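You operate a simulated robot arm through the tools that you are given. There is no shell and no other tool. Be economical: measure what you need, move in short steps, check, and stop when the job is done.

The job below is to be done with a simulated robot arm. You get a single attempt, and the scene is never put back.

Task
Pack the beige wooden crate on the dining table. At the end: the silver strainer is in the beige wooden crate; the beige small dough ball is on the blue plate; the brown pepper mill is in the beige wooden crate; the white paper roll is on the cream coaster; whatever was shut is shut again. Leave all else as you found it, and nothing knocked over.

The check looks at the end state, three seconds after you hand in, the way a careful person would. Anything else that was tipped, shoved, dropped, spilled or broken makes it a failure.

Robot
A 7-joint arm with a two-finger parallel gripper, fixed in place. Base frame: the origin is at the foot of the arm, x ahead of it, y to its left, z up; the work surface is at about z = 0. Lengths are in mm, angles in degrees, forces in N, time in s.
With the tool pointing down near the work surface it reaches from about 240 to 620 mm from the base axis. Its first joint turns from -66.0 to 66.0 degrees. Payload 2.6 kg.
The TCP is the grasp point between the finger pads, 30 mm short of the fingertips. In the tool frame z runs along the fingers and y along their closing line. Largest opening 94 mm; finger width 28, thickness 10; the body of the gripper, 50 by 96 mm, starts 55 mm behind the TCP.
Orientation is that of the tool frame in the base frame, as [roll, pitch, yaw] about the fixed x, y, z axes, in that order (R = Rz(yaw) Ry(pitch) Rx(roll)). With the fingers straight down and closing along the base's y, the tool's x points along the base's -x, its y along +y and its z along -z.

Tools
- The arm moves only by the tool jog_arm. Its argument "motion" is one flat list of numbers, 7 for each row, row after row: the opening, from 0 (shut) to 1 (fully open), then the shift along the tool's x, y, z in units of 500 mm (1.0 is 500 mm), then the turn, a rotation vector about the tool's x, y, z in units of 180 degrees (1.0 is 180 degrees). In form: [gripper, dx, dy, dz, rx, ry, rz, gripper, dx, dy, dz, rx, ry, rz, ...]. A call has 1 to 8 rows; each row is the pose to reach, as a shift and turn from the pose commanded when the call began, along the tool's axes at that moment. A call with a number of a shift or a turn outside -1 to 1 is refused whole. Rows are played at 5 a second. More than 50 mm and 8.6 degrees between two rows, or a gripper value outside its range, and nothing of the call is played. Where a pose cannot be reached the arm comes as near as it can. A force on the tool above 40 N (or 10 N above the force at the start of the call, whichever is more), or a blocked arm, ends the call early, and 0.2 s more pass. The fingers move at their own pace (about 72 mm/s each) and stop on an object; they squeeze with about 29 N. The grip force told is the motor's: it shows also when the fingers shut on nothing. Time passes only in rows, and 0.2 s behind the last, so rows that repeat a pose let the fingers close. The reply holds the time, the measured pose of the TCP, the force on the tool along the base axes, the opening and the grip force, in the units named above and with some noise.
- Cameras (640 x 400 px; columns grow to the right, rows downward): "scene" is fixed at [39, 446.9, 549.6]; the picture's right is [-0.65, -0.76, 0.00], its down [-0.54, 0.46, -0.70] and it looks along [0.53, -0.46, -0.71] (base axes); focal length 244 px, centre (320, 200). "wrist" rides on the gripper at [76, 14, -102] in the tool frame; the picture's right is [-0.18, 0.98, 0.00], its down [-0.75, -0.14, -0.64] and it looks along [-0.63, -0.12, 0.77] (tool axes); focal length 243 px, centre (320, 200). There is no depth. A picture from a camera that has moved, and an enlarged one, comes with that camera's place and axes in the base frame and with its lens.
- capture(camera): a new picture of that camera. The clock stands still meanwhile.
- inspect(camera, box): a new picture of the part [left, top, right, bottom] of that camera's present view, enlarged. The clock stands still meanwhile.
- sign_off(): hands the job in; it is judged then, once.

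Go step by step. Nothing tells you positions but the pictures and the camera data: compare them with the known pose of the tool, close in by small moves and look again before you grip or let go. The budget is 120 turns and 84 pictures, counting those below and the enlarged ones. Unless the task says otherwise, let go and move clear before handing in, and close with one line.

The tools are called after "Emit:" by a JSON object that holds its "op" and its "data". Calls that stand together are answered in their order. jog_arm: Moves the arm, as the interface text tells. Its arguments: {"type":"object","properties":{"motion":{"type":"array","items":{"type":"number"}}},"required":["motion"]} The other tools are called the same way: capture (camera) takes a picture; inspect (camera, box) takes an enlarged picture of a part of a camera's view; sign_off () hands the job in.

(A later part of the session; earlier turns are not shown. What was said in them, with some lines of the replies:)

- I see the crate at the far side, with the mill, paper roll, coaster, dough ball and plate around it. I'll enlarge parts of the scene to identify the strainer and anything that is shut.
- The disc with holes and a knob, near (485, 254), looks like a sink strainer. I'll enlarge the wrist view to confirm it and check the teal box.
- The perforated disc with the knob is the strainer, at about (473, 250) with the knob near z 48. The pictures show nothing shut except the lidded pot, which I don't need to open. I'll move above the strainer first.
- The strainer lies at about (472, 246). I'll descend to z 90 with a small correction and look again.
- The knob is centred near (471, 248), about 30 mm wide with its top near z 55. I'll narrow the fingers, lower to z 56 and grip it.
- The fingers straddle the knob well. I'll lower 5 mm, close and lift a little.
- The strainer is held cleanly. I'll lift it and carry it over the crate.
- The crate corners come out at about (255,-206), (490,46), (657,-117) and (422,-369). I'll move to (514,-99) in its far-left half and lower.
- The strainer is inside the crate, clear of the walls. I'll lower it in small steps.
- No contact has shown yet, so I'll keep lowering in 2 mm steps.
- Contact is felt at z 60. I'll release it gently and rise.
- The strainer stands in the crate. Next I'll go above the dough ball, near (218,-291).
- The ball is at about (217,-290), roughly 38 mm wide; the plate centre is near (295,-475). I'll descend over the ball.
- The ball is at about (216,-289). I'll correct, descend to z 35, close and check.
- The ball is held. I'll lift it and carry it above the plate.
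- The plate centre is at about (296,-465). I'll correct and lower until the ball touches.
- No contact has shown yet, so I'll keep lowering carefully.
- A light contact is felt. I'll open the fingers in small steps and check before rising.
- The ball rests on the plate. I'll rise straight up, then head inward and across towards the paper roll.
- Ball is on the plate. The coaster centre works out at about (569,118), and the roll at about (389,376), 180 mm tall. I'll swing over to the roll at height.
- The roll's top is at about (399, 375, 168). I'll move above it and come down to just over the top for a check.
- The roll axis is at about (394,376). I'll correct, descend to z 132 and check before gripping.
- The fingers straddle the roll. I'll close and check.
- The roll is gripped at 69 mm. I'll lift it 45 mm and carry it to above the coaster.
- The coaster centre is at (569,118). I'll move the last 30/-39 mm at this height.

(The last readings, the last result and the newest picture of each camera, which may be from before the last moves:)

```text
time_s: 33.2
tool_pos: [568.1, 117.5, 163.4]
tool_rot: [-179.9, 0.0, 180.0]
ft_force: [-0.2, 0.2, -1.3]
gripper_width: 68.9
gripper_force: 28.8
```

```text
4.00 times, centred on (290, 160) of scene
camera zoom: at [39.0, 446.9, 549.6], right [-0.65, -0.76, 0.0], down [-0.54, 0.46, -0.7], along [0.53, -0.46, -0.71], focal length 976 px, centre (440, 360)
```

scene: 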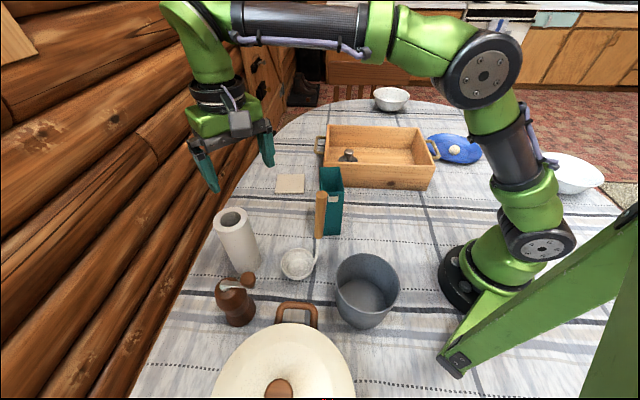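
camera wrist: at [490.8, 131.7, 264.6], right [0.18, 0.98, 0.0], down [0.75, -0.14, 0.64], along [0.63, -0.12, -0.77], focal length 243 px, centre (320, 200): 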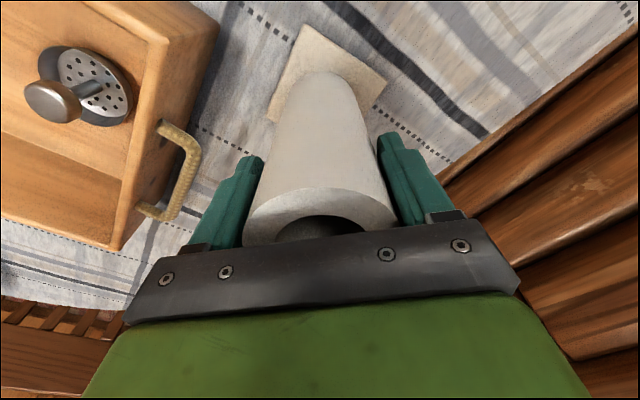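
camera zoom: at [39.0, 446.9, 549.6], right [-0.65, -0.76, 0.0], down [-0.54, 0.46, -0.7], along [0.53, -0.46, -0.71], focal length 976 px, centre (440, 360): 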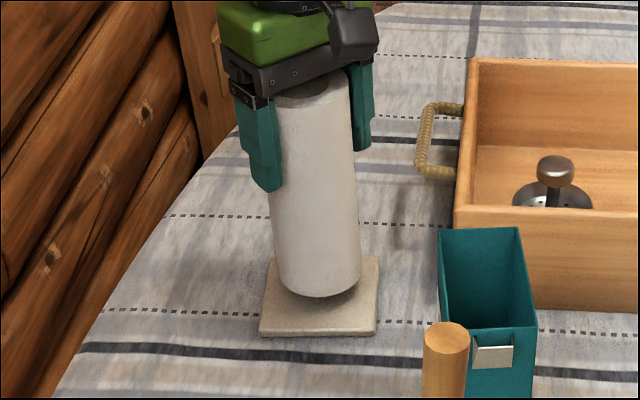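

The roll is above the coaster. I'll lower to just above it and check the alignment.

Emit:
{"op": "jog_arm", "data": {"motion": [0.4, 0, 0, 0.018, 0, 0, 0, 0.4, 0, 0, 0.036, 0, 0, 0]}}

Emit:
{"op": "capture", "data": {"camera": "wrist"}}

Emit:
{"op": "inspect", "data": {"camera": "scene", "box": [260, 150, 320, 200]}}

```text
time_s: 33.8
tool_pos: [568.2, 117.0, 144.8]
tool_rot: [180.0, 0.0, 180.0]
ft_force: [-0.7, 0.1, -1.8]
gripper_width: 68.9
gripper_force: 28.8
```

```text
40 pictures are left
camera wrist: at [491.4, 131.5, 246.4], right [0.18, 0.98, 0.0], down [0.75, -0.14, 0.64], along [0.63, -0.12, -0.77], focal length 243 px, centre (320, 200)
```

wrist: 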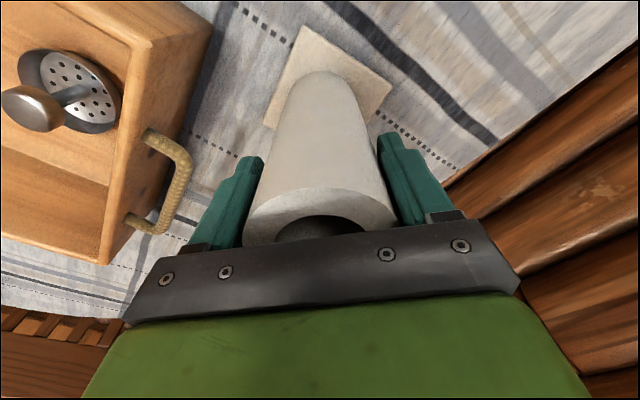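

```text
8.00 times, centred on (290, 175) of scene
camera zoom: at [39.0, 446.9, 549.6], right [-0.65, -0.76, 0.0], down [-0.54, 0.46, -0.7], along [0.53, -0.46, -0.71], focal length 1951 px, centre (560, 400)
```

zoom: 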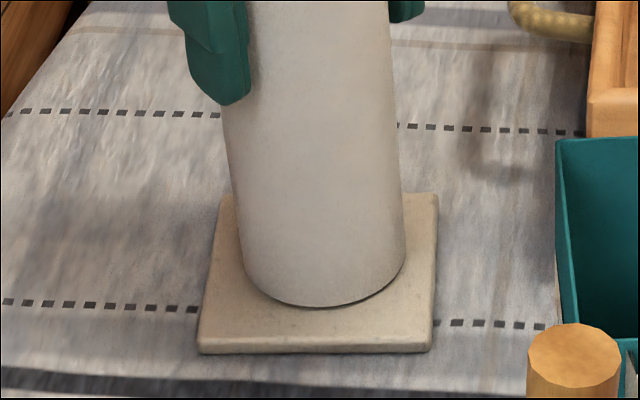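

The alignment looks good. I'll lower in small steps until contact.

Emit:
{"op": "jog_arm", "data": {"motion": [0.4, 0, 0, 0.004, 0, 0, 0, 0.4, 0, 0, 0.006, 0, 0, 0]}}

Emit:
{"op": "jog_arm", "data": {"motion": [0.4, 0, 0, 0.004, 0, 0, 0]}}

```text
time_s: 34.4
tool_pos: [568.8, 116.8, 142.3]
tool_rot: [-179.9, 0.0, -180.0]
ft_force: [0.2, 1.0, -1.0]
gripper_width: 68.9
gripper_force: 28.9
```

```text
time_s: 34.8
tool_pos: [568.8, 116.7, 142.9]
tool_rot: [179.9, 0.2, -180.0]
ft_force: [-3.6, 0.5, 10.0]
gripper_width: 68.7
gripper_force: 28.6
```

Contact is made. I'll open slowly and check that it stands.

Emit:
{"op": "jog_arm", "data": {"motion": [0.4, 0, 0, -0.002, 0, 0, 0, 0.78, 0, 0, -0.002, 0, 0, 0, 0.85, 0, 0, -0.002, 0, 0, 0, 1, 0, 0, -0.002, 0, 0, 0, 1, 0, 0, -0.002, 0, 0, 0]}}

Emit:
{"op": "inspect", "data": {"camera": "scene", "box": [230, 100, 350, 200]}}

```text
time_s: 36.0
tool_pos: [568.9, 117.4, 142.0]
tool_rot: [-180.0, 0.0, 179.9]
ft_force: [-0.1, 0.1, 1.1]
gripper_width: 94.0
gripper_force: 0.1
```

```text
4.00 times, centred on (290, 150) of scene
camera zoom: at [39.0, 446.9, 549.6], right [-0.65, -0.76, 0.0], down [-0.54, 0.46, -0.7], along [0.53, -0.46, -0.71], focal length 976 px, centre (440, 400)
```

zoom: 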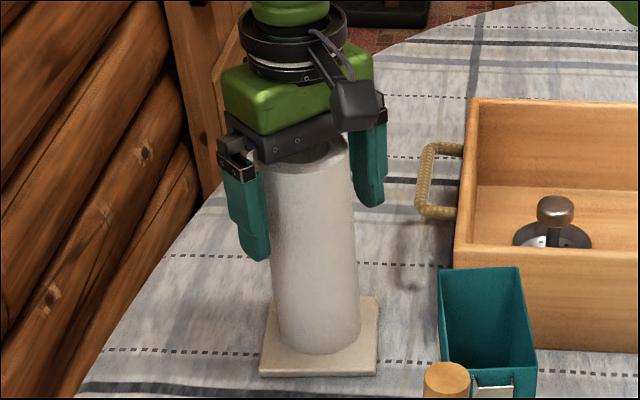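

It stands free on the coaster. I'll rise straight up and then retract inward.

Emit:
{"op": "jog_arm", "data": {"motion": [1, 0, 0, -0.06, 0, 0, 0, 1, 0, 0, -0.13, 0, 0, 0, 1, 0, 0, -0.19, 0, 0, 0]}}

Emit:
{"op": "jog_arm", "data": {"motion": [1, 0.06, 0.04, -0.02, 0, 0, 0, 1, 0.12, 0.08, -0.04, 0, 0, 0, 1, 0.18, 0.12, -0.08, 0, 0, 0, 1, 0.24, 0.17, -0.1, 0, 0, 0, 1, 0.3, 0.22, -0.1, 0, 0, 0, 1, 0.36, 0.28, -0.1, 0, 0, 0]}}

Emit:
{"op": "capture", "data": {"camera": "scene"}}

Emit:
{"op": "capture", "data": {"camera": "wrist"}}

```text
time_s: 36.8
tool_pos: [568.7, 117.2, 239.2]
tool_rot: [-179.9, 0.0, 180.0]
ft_force: [-0.1, -0.2, -0.2]
gripper_width: 93.8
gripper_force: 0.0
```

```text
time_s: 38.2
tool_pos: [389.3, 257.5, 289.0]
tool_rot: [-180.0, 0.0, 180.0]
ft_force: [0.5, -0.3, -1.0]
gripper_width: 94.0
gripper_force: 0.1
```

```text
37 pictures are left
```

scene: 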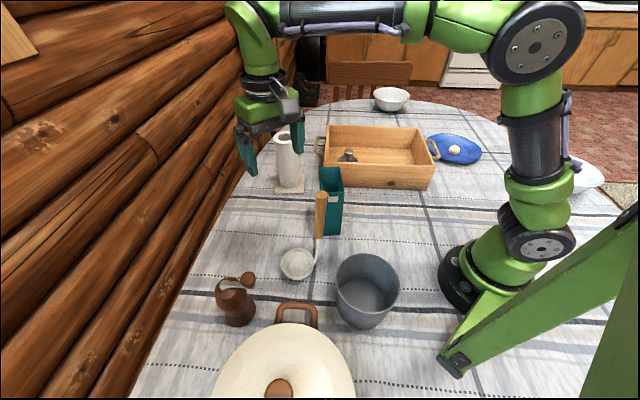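

```text
36 pictures are left
camera wrist: at [311.9, 272.7, 391.6], right [0.18, 0.98, 0.0], down [0.75, -0.14, 0.64], along [0.63, -0.12, -0.77], focal length 243 px, centre (320, 200)
```

wrist: 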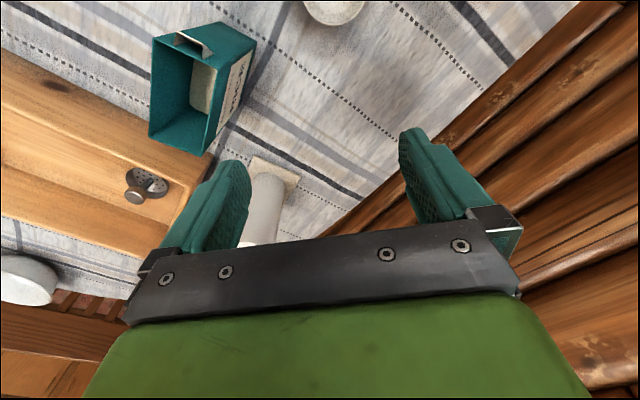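

Three items are placed. Next is the mill near (297,450), with its crank pointing roughly (-0.65,-0.76). I'll go above it with the tool turned about 50° so the fingers close across the crank.

Emit:
{"op": "jog_arm", "data": {"motion": [1, 0.0283, 0.055, -0.004, 0, 0, -0.0455, 1, 0.0567, 0.11, -0.008, 0, 0, -0.091, 1, 0.085, 0.165, -0.012, 0, 0, -0.1365, 1, 0.113, 0.22, -0.016, 0, 0, -0.182, 1, 0.142, 0.275, -0.02, 0, 0, -0.2275, 1, 0.17, 0.33, -0.024, 0, 0, -0.273]}}

Emit:
{"op": "capture", "data": {"camera": "wrist"}}

Emit:
{"op": "capture", "data": {"camera": "scene"}}

```text
time_s: 39.6
tool_pos: [301.7, 422.6, 299.9]
tool_rot: [180.0, 0.0, -130.7]
ft_force: [-1.1, 0.0, 0.4]
gripper_width: 94.2
gripper_force: 0.1
```

```text
35 pictures are left
camera wrist: at [240.3, 373.8, 401.6], right [-0.62, 0.78, 0.0], down [0.6, 0.48, 0.64], along [0.5, 0.4, -0.77], focal length 243 px, centre (320, 200)
```

wrist: 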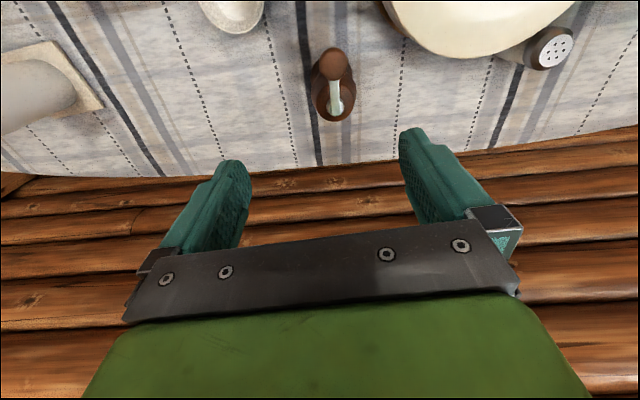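

```text
34 pictures are left
```

scene: 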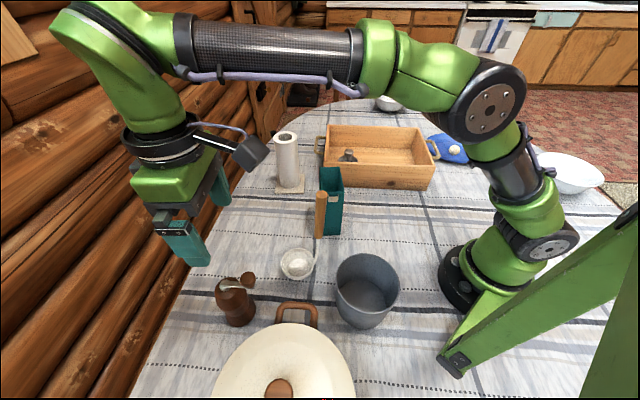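

The crank lines up with the tool's x. Triangulating, the hub is at (302.6, 446.6, 125). I'll enlarge the wrist view to see the mill's shape.

Emit:
{"op": "inspect", "data": {"camera": "wrist", "box": [260, 10, 420, 140]}}

Emit:
{"op": "inspect", "data": {"camera": "scene", "box": [195, 260, 275, 340]}}

Emit:
{"op": "inspect", "data": {"camera": "wrist", "box": [500, 0, 620, 100]}}

```text
3.08 times, centred on (340, 75) of wrist
camera zoom: at [240.3, 373.8, 401.6], right [-0.62, 0.78, 0.0], down [0.6, 0.48, 0.64], along [0.5, 0.4, -0.77], focal length 746 px, centre (258, 585)
```

zoom: 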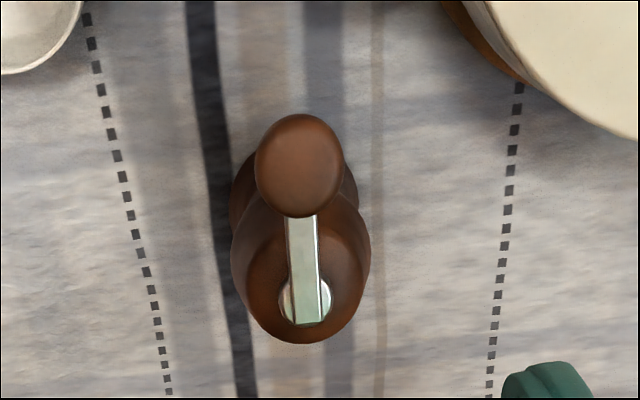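

```text
5.00 times, centred on (235, 300) of scene
camera zoom: at [39.0, 446.9, 549.6], right [-0.65, -0.76, 0.0], down [-0.54, 0.46, -0.7], along [0.53, -0.46, -0.71], focal length 1219 px, centre (745, -300)
```

zoom: 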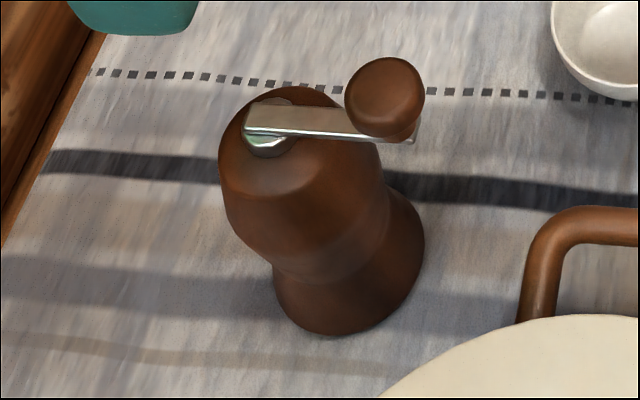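

```text
4.00 times, centred on (560, 50) of wrist
camera zoom: at [240.3, 373.8, 401.6], right [-0.62, 0.78, 0.0], down [0.6, 0.48, 0.64], along [0.5, 0.4, -0.77], focal length 970 px, centre (-640, 800)
```

zoom: 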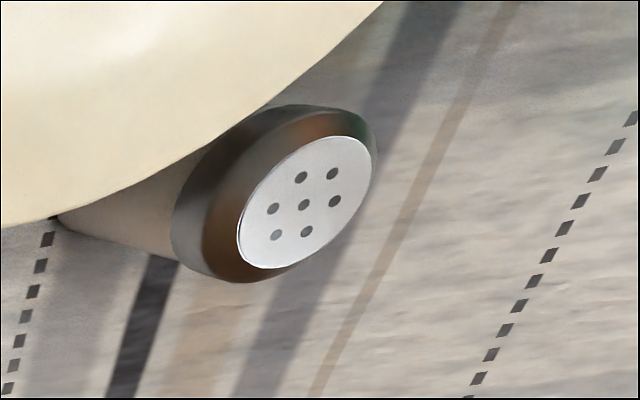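

The mill's bulb is about 55 mm wide with its axis at about (302,446). The knob tops out near z 155, and the other object is just a shaker. I'll centre over the mill and come down to z 195.

Emit:
{"op": "jog_arm", "data": {"motion": [1, -0.042, 0.031, 0.05, 0, 0, 0, 1, -0.042, 0.031, 0.13, 0, 0, 0, 1, -0.042, 0.031, 0.21, 0, 0, 0]}}

Emit:
{"op": "capture", "data": {"camera": "wrist"}}

Emit:
{"op": "inspect", "data": {"camera": "scene", "box": [160, 220, 320, 340]}}

```text
time_s: 40.4
tool_pos: [304.9, 449.3, 195.7]
tool_rot: [-179.9, 0.0, -130.9]
ft_force: [0.3, 0.0, 0.2]
gripper_width: 93.8
gripper_force: 0.1
```

```text
30 pictures are left
camera wrist: at [244.6, 400.5, 297.2], right [-0.62, 0.78, 0.0], down [0.6, 0.48, 0.64], along [0.5, 0.4, -0.77], focal length 243 px, centre (320, 200)
```

wrist: 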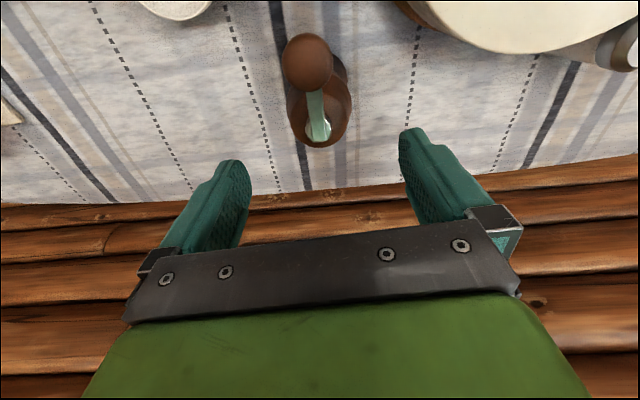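

```text
3.33 times, centred on (240, 280) of scene
camera zoom: at [39.0, 446.9, 549.6], right [-0.65, -0.76, 0.0], down [-0.54, 0.46, -0.7], along [0.53, -0.46, -0.71], focal length 813 px, centre (587, -67)
```

zoom: 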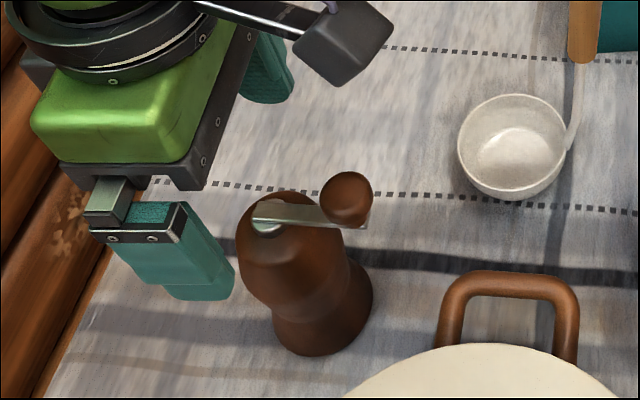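

The hub sits at about (305,447), centred between the fingers. I'll descend to z 95.

Emit:
{"op": "jog_arm", "data": {"motion": [1, 0, 0, 0.06, 0, 0, 0, 1, 0, 0, 0.12, 0, 0, 0, 1, 0, 0, 0.17, 0, 0, 0, 1, 0, 0, 0.202, 0, 0, 0]}}

Emit:
{"op": "capture", "data": {"camera": "wrist"}}

Emit:
{"op": "inspect", "data": {"camera": "scene", "box": [180, 240, 300, 340]}}

```text
time_s: 41.4
tool_pos: [307.3, 448.9, 95.5]
tool_rot: [180.0, 0.0, -130.9]
ft_force: [-0.1, -0.1, 0.0]
gripper_width: 94.2
gripper_force: 0.1
```

```text
28 pictures are left
camera wrist: at [245.7, 401.0, 196.6], right [-0.62, 0.78, 0.0], down [0.6, 0.48, 0.64], along [0.5, 0.4, -0.77], focal length 243 px, centre (320, 200)
```

wrist: 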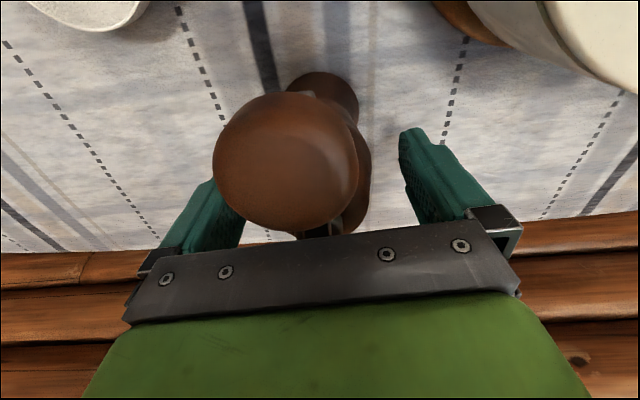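

```text
4.00 times, centred on (240, 290) of scene
camera zoom: at [39.0, 446.9, 549.6], right [-0.65, -0.76, 0.0], down [-0.54, 0.46, -0.7], along [0.53, -0.46, -0.71], focal length 976 px, centre (640, -160)
```

zoom: 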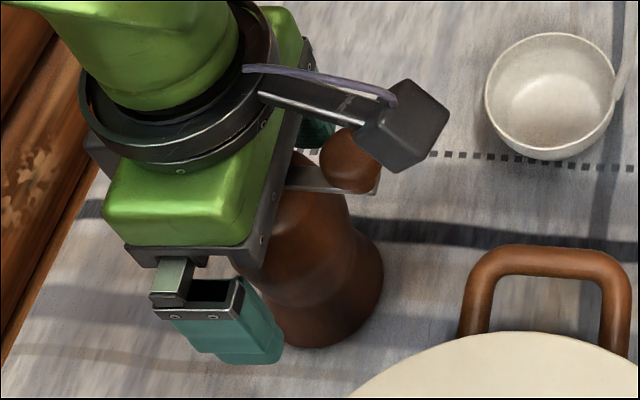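

The fingers are either side of the bulb and the crank is clear. I'll close slowly.

Emit:
{"op": "jog_arm", "data": {"motion": [0.8, 0, 0, 0, 0, 0, 0, 0.66, 0, 0, 0, 0, 0, 0, 0.55, 0, 0, 0, 0, 0, 0, 0.4, 0, 0, 0, 0, 0, 0, 0.3, 0, 0, 0, 0, 0, 0, 0.3, 0, 0, 0, 0, 0, 0]}}

Emit:
{"op": "capture", "data": {"camera": "wrist"}}

Emit:
{"op": "inspect", "data": {"camera": "scene", "box": [180, 240, 300, 340]}}

```text
time_s: 42.8
tool_pos: [306.6, 449.8, 95.6]
tool_rot: [180.0, 0.0, -130.9]
ft_force: [0.0, -0.1, -0.3]
gripper_width: 56.5
gripper_force: 29.3
```

```text
26 pictures are left
camera wrist: at [245.6, 401.1, 197.0], right [-0.62, 0.78, 0.0], down [0.6, 0.48, 0.64], along [0.5, 0.4, -0.77], focal length 243 px, centre (320, 200)
```

wrist: 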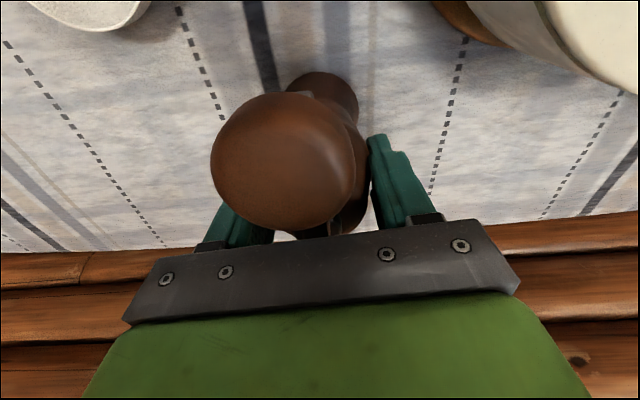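

```text
4.00 times, centred on (240, 290) of scene
camera zoom: at [39.0, 446.9, 549.6], right [-0.65, -0.76, 0.0], down [-0.54, 0.46, -0.7], along [0.53, -0.46, -0.71], focal length 976 px, centre (640, -160)
```

zoom: 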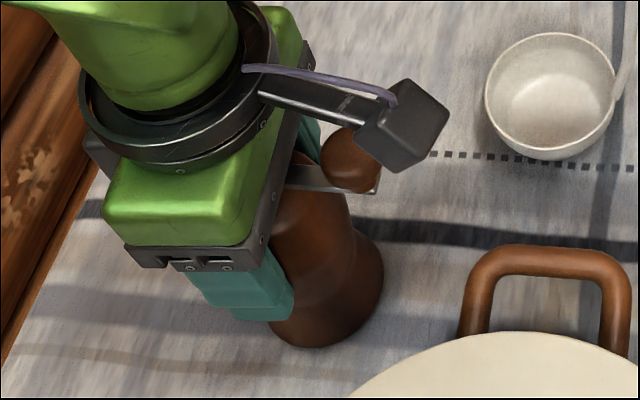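

Gripped at 56.5 mm. I'll lift slowly to see whether the mill stays upright.

Emit:
{"op": "jog_arm", "data": {"motion": [0.3, 0, 0, -0.03, 0, 0, 0, 0.3, 0, 0, -0.08, 0, 0, 0, 0.3, 0, 0, -0.14, 0, 0, 0]}}

Emit:
{"op": "inspect", "data": {"camera": "scene", "box": [150, 190, 310, 330]}}

```text
time_s: 43.6
tool_pos: [306.3, 450.3, 164.3]
tool_rot: [-180.0, 0.0, -130.8]
ft_force: [-0.9, 0.9, -2.4]
gripper_width: 56.1
gripper_force: 29.2
```

```text
2.86 times, centred on (230, 260) of scene
camera zoom: at [39.0, 446.9, 549.5], right [-0.65, -0.76, 0.0], down [-0.54, 0.46, -0.7], along [0.53, -0.46, -0.71], focal length 697 px, centre (577, 29)
```

zoom: 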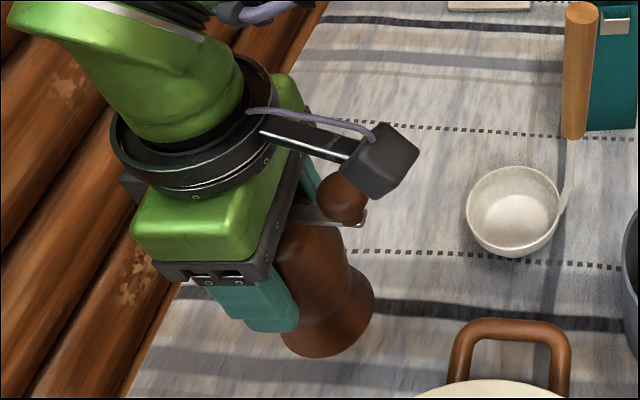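

It's held upright. I'll raise it well clear of everything and swing inward toward the crate.

Emit:
{"op": "jog_arm", "data": {"motion": [0.3, 0, 0, -0.09, 0, 0, 0, 0.3, 0, 0, -0.18, 0, 0, 0, 0.3, 0.025, -0.048, -0.26, 0, 0, 0, 0.3, 0.051, -0.11, -0.33, 0, 0, 0, 0.3, 0.09, -0.196, -0.34, 0, 0, 0, 0.3, 0.127, -0.281, -0.34, 0, 0, 0, 0.3, 0.165, -0.366, -0.34, 0, 0, 0, 0.3, 0.21, -0.445, -0.34, 0, 0, 0]}}

Emit:
{"op": "capture", "data": {"camera": "scene"}}

```text
time_s: 45.4
tool_pos: [408.7, 221.9, 334.3]
tool_rot: [179.9, 0.0, -130.9]
ft_force: [-0.1, -0.5, -2.3]
gripper_width: 56.5
gripper_force: 29.2
```

```text
23 pictures are left
```

scene: 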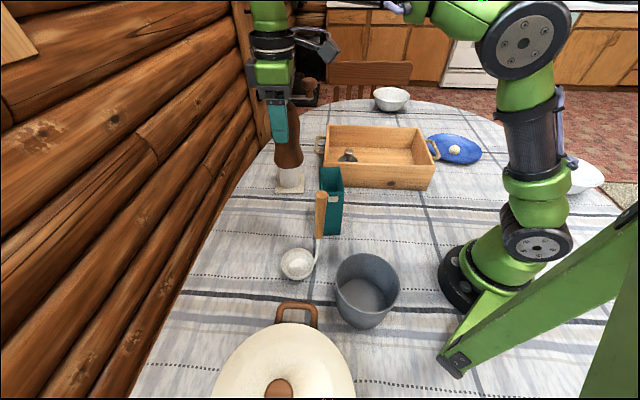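

The mill is upright and high. I'll carry on across to the crate, turning the tool back on the way.

Emit:
{"op": "jog_arm", "data": {"motion": [0.3, 0.0634, -0.0566, 0, 0, 0, 0.034, 0.3, 0.1268, -0.1132, 0, 0, 0, 0.068, 0.3, 0.1902, -0.1698, 0, 0, 0, 0.102, 0.3, 0.2536, -0.2264, 0, 0, 0, 0.136, 0.3, 0.317, -0.283, 0, 0, 0, 0.17, 0.3, 0.3804, -0.3396, 0, 0, 0, 0.204, 0.3, 0.4438, -0.3962, 0, 0, 0, 0.238, 0.3, 0.507, -0.453, 0, 0, 0, 0.272]}}

Emit:
{"op": "capture", "data": {"camera": "wrist"}}

```text
time_s: 47.2
tool_pos: [410.7, -115.3, 333.2]
tool_rot: [-180.0, 0.0, -179.9]
ft_force: [0.2, 0.0, -2.3]
gripper_width: 56.4
gripper_force: 29.3
```

```text
22 pictures are left
camera wrist: at [332.3, -100.8, 434.9], right [0.18, 0.98, 0.0], down [0.75, -0.14, 0.64], along [0.63, -0.12, -0.77], focal length 243 px, centre (320, 200)
```

wrist: 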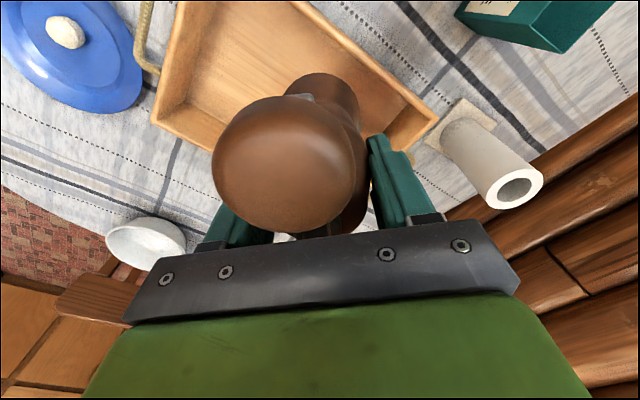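

The crate is where expected. I'll move to (415,-205) and lower to just above the rim, then check.

Emit:
{"op": "jog_arm", "data": {"motion": [0.3, -0.006, -0.09, 0, 0, 0, 0, 0.3, -0.01, -0.179, 0, 0, 0, 0, 0.3, -0.01, -0.179, 0.09, 0, 0, 0, 0.3, -0.01, -0.179, 0.18, 0, 0, 0, 0.3, -0.01, -0.179, 0.25, 0, 0, 0]}}

Emit:
{"op": "capture", "data": {"camera": "wrist"}}

Emit:
{"op": "inspect", "data": {"camera": "scene", "box": [300, 60, 460, 200]}}

```text
time_s: 48.4
tool_pos: [417.0, -204.9, 210.2]
tool_rot: [-179.9, 0.0, -179.9]
ft_force: [0.3, -0.5, -1.9]
gripper_width: 56.3
gripper_force: 29.1
```

```text
21 pictures are left
camera wrist: at [338.9, -191.0, 310.7], right [0.18, 0.98, 0.0], down [0.75, -0.14, 0.64], along [0.63, -0.12, -0.77], focal length 243 px, centre (320, 200)
```

wrist: 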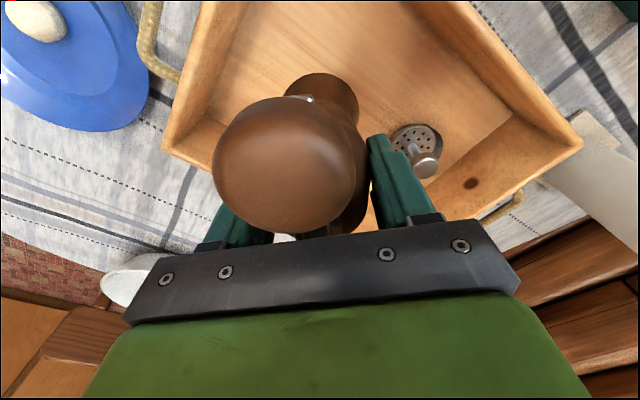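

```text
2.86 times, centred on (380, 130) of scene
camera zoom: at [39.0, 446.9, 549.6], right [-0.65, -0.76, 0.0], down [-0.54, 0.46, -0.7], along [0.53, -0.46, -0.71], focal length 697 px, centre (149, 400)
```

zoom: 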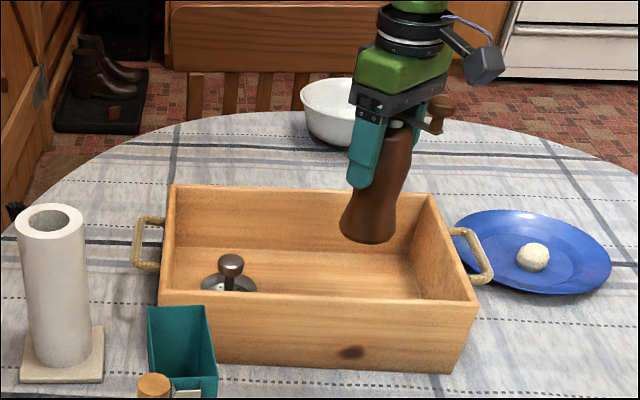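

The mill is over the crate interior. I'll lower it further.

Emit:
{"op": "jog_arm", "data": {"motion": [0.3, 0, 0, 0.08, 0, 0, 0, 0.3, 0, 0, 0.15, 0, 0, 0, 0.3, 0, 0, 0.19, 0, 0, 0]}}

Emit:
{"op": "jog_arm", "data": {"motion": [0.3, 0, 0, 0.008, 0, 0, 0, 0.3, 0, 0, 0.012, 0, 0, 0]}}

Emit:
{"op": "inspect", "data": {"camera": "scene", "box": [340, 90, 440, 190]}}

```text
time_s: 49.2
tool_pos: [417.0, -205.9, 113.2]
tool_rot: [-180.0, 0.0, -179.7]
ft_force: [-0.2, 0.7, -1.8]
gripper_width: 56.2
gripper_force: 29.0
```

```text
time_s: 49.8
tool_pos: [416.2, -205.3, 107.2]
tool_rot: [-179.9, 0.0, -179.8]
ft_force: [0.2, 0.5, -2.0]
gripper_width: 56.2
gripper_force: 29.1
```

```text
4.00 times, centred on (390, 140) of scene
camera zoom: at [39.0, 446.9, 549.6], right [-0.65, -0.76, 0.0], down [-0.54, 0.46, -0.7], along [0.53, -0.46, -0.71], focal length 976 px, centre (40, 440)
```

zoom: 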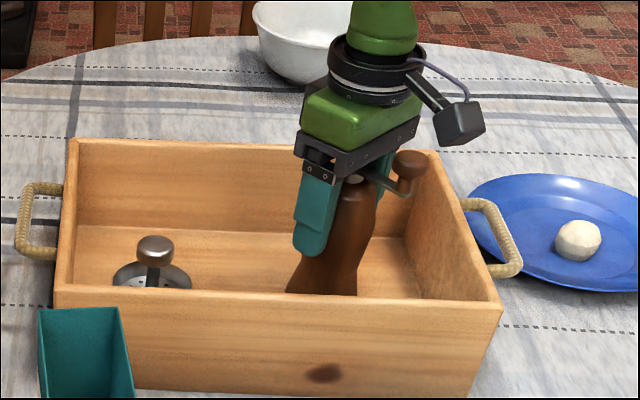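

Emit:
{"op": "jog_arm", "data": {"motion": [0.3, 0, 0, 0.004, 0, 0, 0]}}

Emit:
{"op": "jog_arm", "data": {"motion": [0.3, 0, 0, 0.003, 0, 0, 0]}}

```text
time_s: 50.2
tool_pos: [415.8, -206.7, 104.9]
tool_rot: [-179.9, 0.0, -179.9]
ft_force: [0.6, 0.8, -2.1]
gripper_width: 56.5
gripper_force: 28.6
```

```text
time_s: 50.6
tool_pos: [415.6, -206.7, 104.0]
tool_rot: [-179.9, 0.1, -179.9]
ft_force: [-0.8, -0.2, -2.0]
gripper_width: 56.3
gripper_force: 28.7
```

There is no contact yet, so I'll continue in small steps.

Emit:
{"op": "jog_arm", "data": {"motion": [0.3, 0, 0, 0.003, 0, 0, 0]}}

Emit:
{"op": "jog_arm", "data": {"motion": [0.3, 0, 0, 0.003, 0, 0, 0]}}

```text
time_s: 51.0
tool_pos: [416.9, -207.1, 104.3]
tool_rot: [179.9, 0.1, -179.9]
ft_force: [-4.9, 3.0, 11.1]
gripper_width: 56.1
gripper_force: 29.1
```

```text
time_s: 51.4
tool_pos: [415.7, -208.0, 104.5]
tool_rot: [-180.0, 0.2, -179.9]
ft_force: [-10.1, 4.0, 26.4]
gripper_width: 56.3
gripper_force: 29.2
```

Firm contact is made. I'll ease up 2 mm to relieve the load, then open slowly.

Emit:
{"op": "jog_arm", "data": {"motion": [0.3, 0, 0, -0.003, 0, 0, 0, 0.3, 0, 0, -0.004, 0, 0, 0]}}

Emit:
{"op": "jog_arm", "data": {"motion": [0.62, 0, 0, 0, 0, 0, 0, 0.7, 0, 0, 0, 0, 0, 0, 0.85, 0, 0, 0, 0, 0, 0, 1, 0, 0, 0, 0, 0, 0, 1, 0, 0, 0, 0, 0, 0]}}

Emit:
{"op": "inspect", "data": {"camera": "scene", "box": [340, 90, 440, 190]}}

Emit:
{"op": "capture", "data": {"camera": "wrist"}}

```text
time_s: 52.0
tool_pos: [416.9, -207.1, 103.2]
tool_rot: [-180.0, 0.1, -179.7]
ft_force: [3.3, -3.4, 8.7]
gripper_width: 56.3
gripper_force: 29.2
```

```text
time_s: 53.2
tool_pos: [416.7, -205.3, 102.8]
tool_rot: [-180.0, 0.0, -179.7]
ft_force: [-0.1, -0.2, -0.7]
gripper_width: 94.0
gripper_force: 0.1
```

```text
4.00 times, centred on (390, 140) of scene
camera zoom: at [39.0, 446.9, 549.6], right [-0.65, -0.76, 0.0], down [-0.54, 0.46, -0.7], along [0.53, -0.46, -0.71], focal length 976 px, centre (40, 440)
```

zoom: 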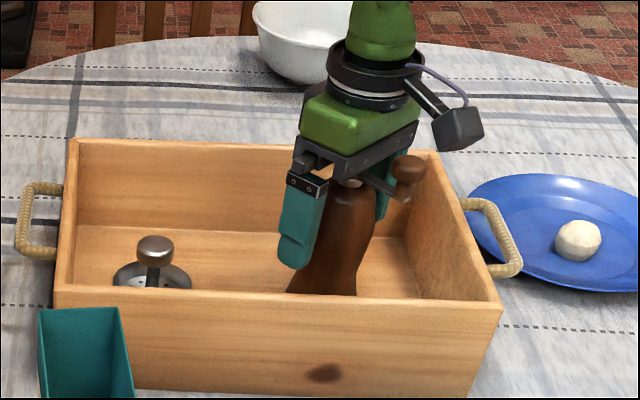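

```text
17 pictures are left
camera wrist: at [338.9, -191.4, 205.0], right [0.18, 0.98, 0.0], down [0.75, -0.14, 0.64], along [0.63, -0.12, -0.77], focal length 243 px, centre (320, 200)
```

wrist: 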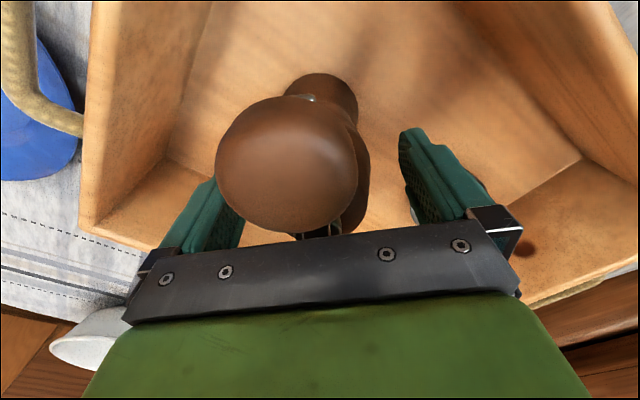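

The mill stands upright in the crate. I'll rise straight up to clear it and take a final look.

Emit:
{"op": "jog_arm", "data": {"motion": [1, 0, 0, -0.03, 0, 0, 0, 1, 0, 0, -0.1, 0, 0, 0, 1, 0, 0, -0.18, 0, 0, 0, 1, 0, 0, -0.27, 0, 0, 0, 1, 0, 0, -0.36, 0, 0, 0, 1, 0, 0.05, -0.43, 0, 0, 0, 1, 0, 0.14, -0.44, 0, 0, 0, 1, 0, 0.23, -0.44, 0, 0, 0]}}

Emit:
{"op": "jog_arm", "data": {"motion": [1, 0, 0.06, 0, 0, 0, 0, 1, 0.01, 0.12, 0, 0, 0, 0, 1, 0.02, 0.18, 0, 0, 0, 0, 1, 0.03, 0.24, 0, 0, 0, 0]}}

Emit:
{"op": "capture", "data": {"camera": "scene"}}

Emit:
{"op": "inspect", "data": {"camera": "scene", "box": [260, 90, 500, 240]}}

Emit:
{"op": "capture", "data": {"camera": "wrist"}}

```text
time_s: 55.0
tool_pos: [417.9, -92.7, 324.9]
tool_rot: [-180.0, -0.1, -180.0]
ft_force: [-0.1, 0.2, 0.7]
gripper_width: 93.9
gripper_force: 0.0
```

```text
time_s: 56.0
tool_pos: [403.3, 29.6, 321.8]
tool_rot: [180.0, 0.0, -179.9]
ft_force: [-1.0, -0.4, 0.3]
gripper_width: 94.1
gripper_force: 0.0
```

```text
16 pictures are left
```

scene: 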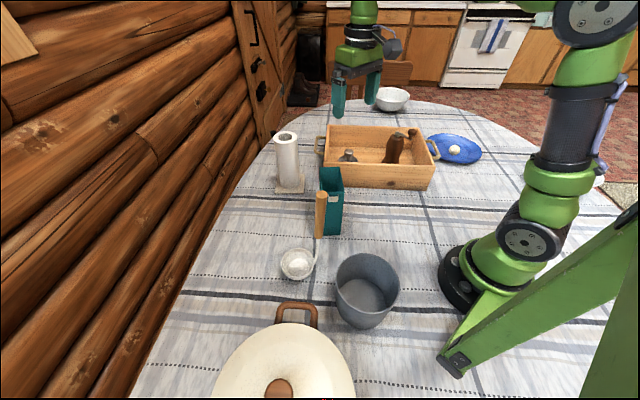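

```text
2.67 times, centred on (380, 165) of scene
camera zoom: at [39.0, 446.9, 549.6], right [-0.65, -0.76, 0.0], down [-0.54, 0.46, -0.7], along [0.53, -0.46, -0.71], focal length 650 px, centre (160, 293)
```

zoom: 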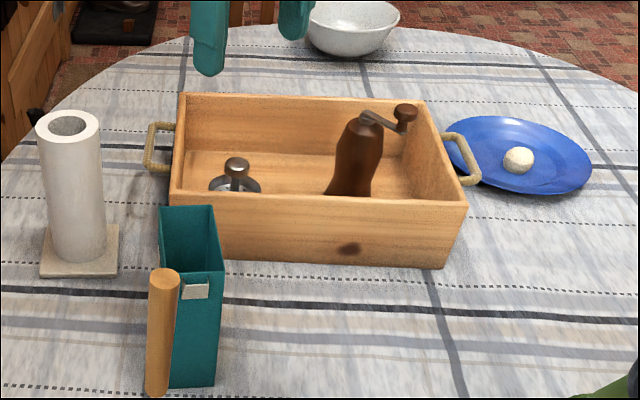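

```text
14 pictures are left
camera wrist: at [326.1, 44.0, 423.2], right [0.18, 0.98, 0.0], down [0.75, -0.14, 0.64], along [0.63, -0.12, -0.77], focal length 243 px, centre (320, 200)
```

wrist: 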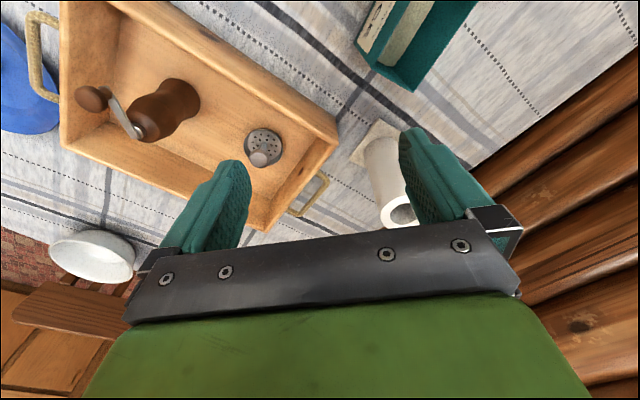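

The strainer and mill stand in the crate, the dough ball is on the plate, and the roll stands on the coaster. Nothing else has moved and the arm is clear, so I'm handing in.

Emit:
{"op": "sign_off", "data": {}}

```text
The job is handed in.
```

The job is handed in: the strainer and pepper mill are in the crate, the dough ball is on the blue plate, the paper roll is on the coaster, and nothing shut was opened.
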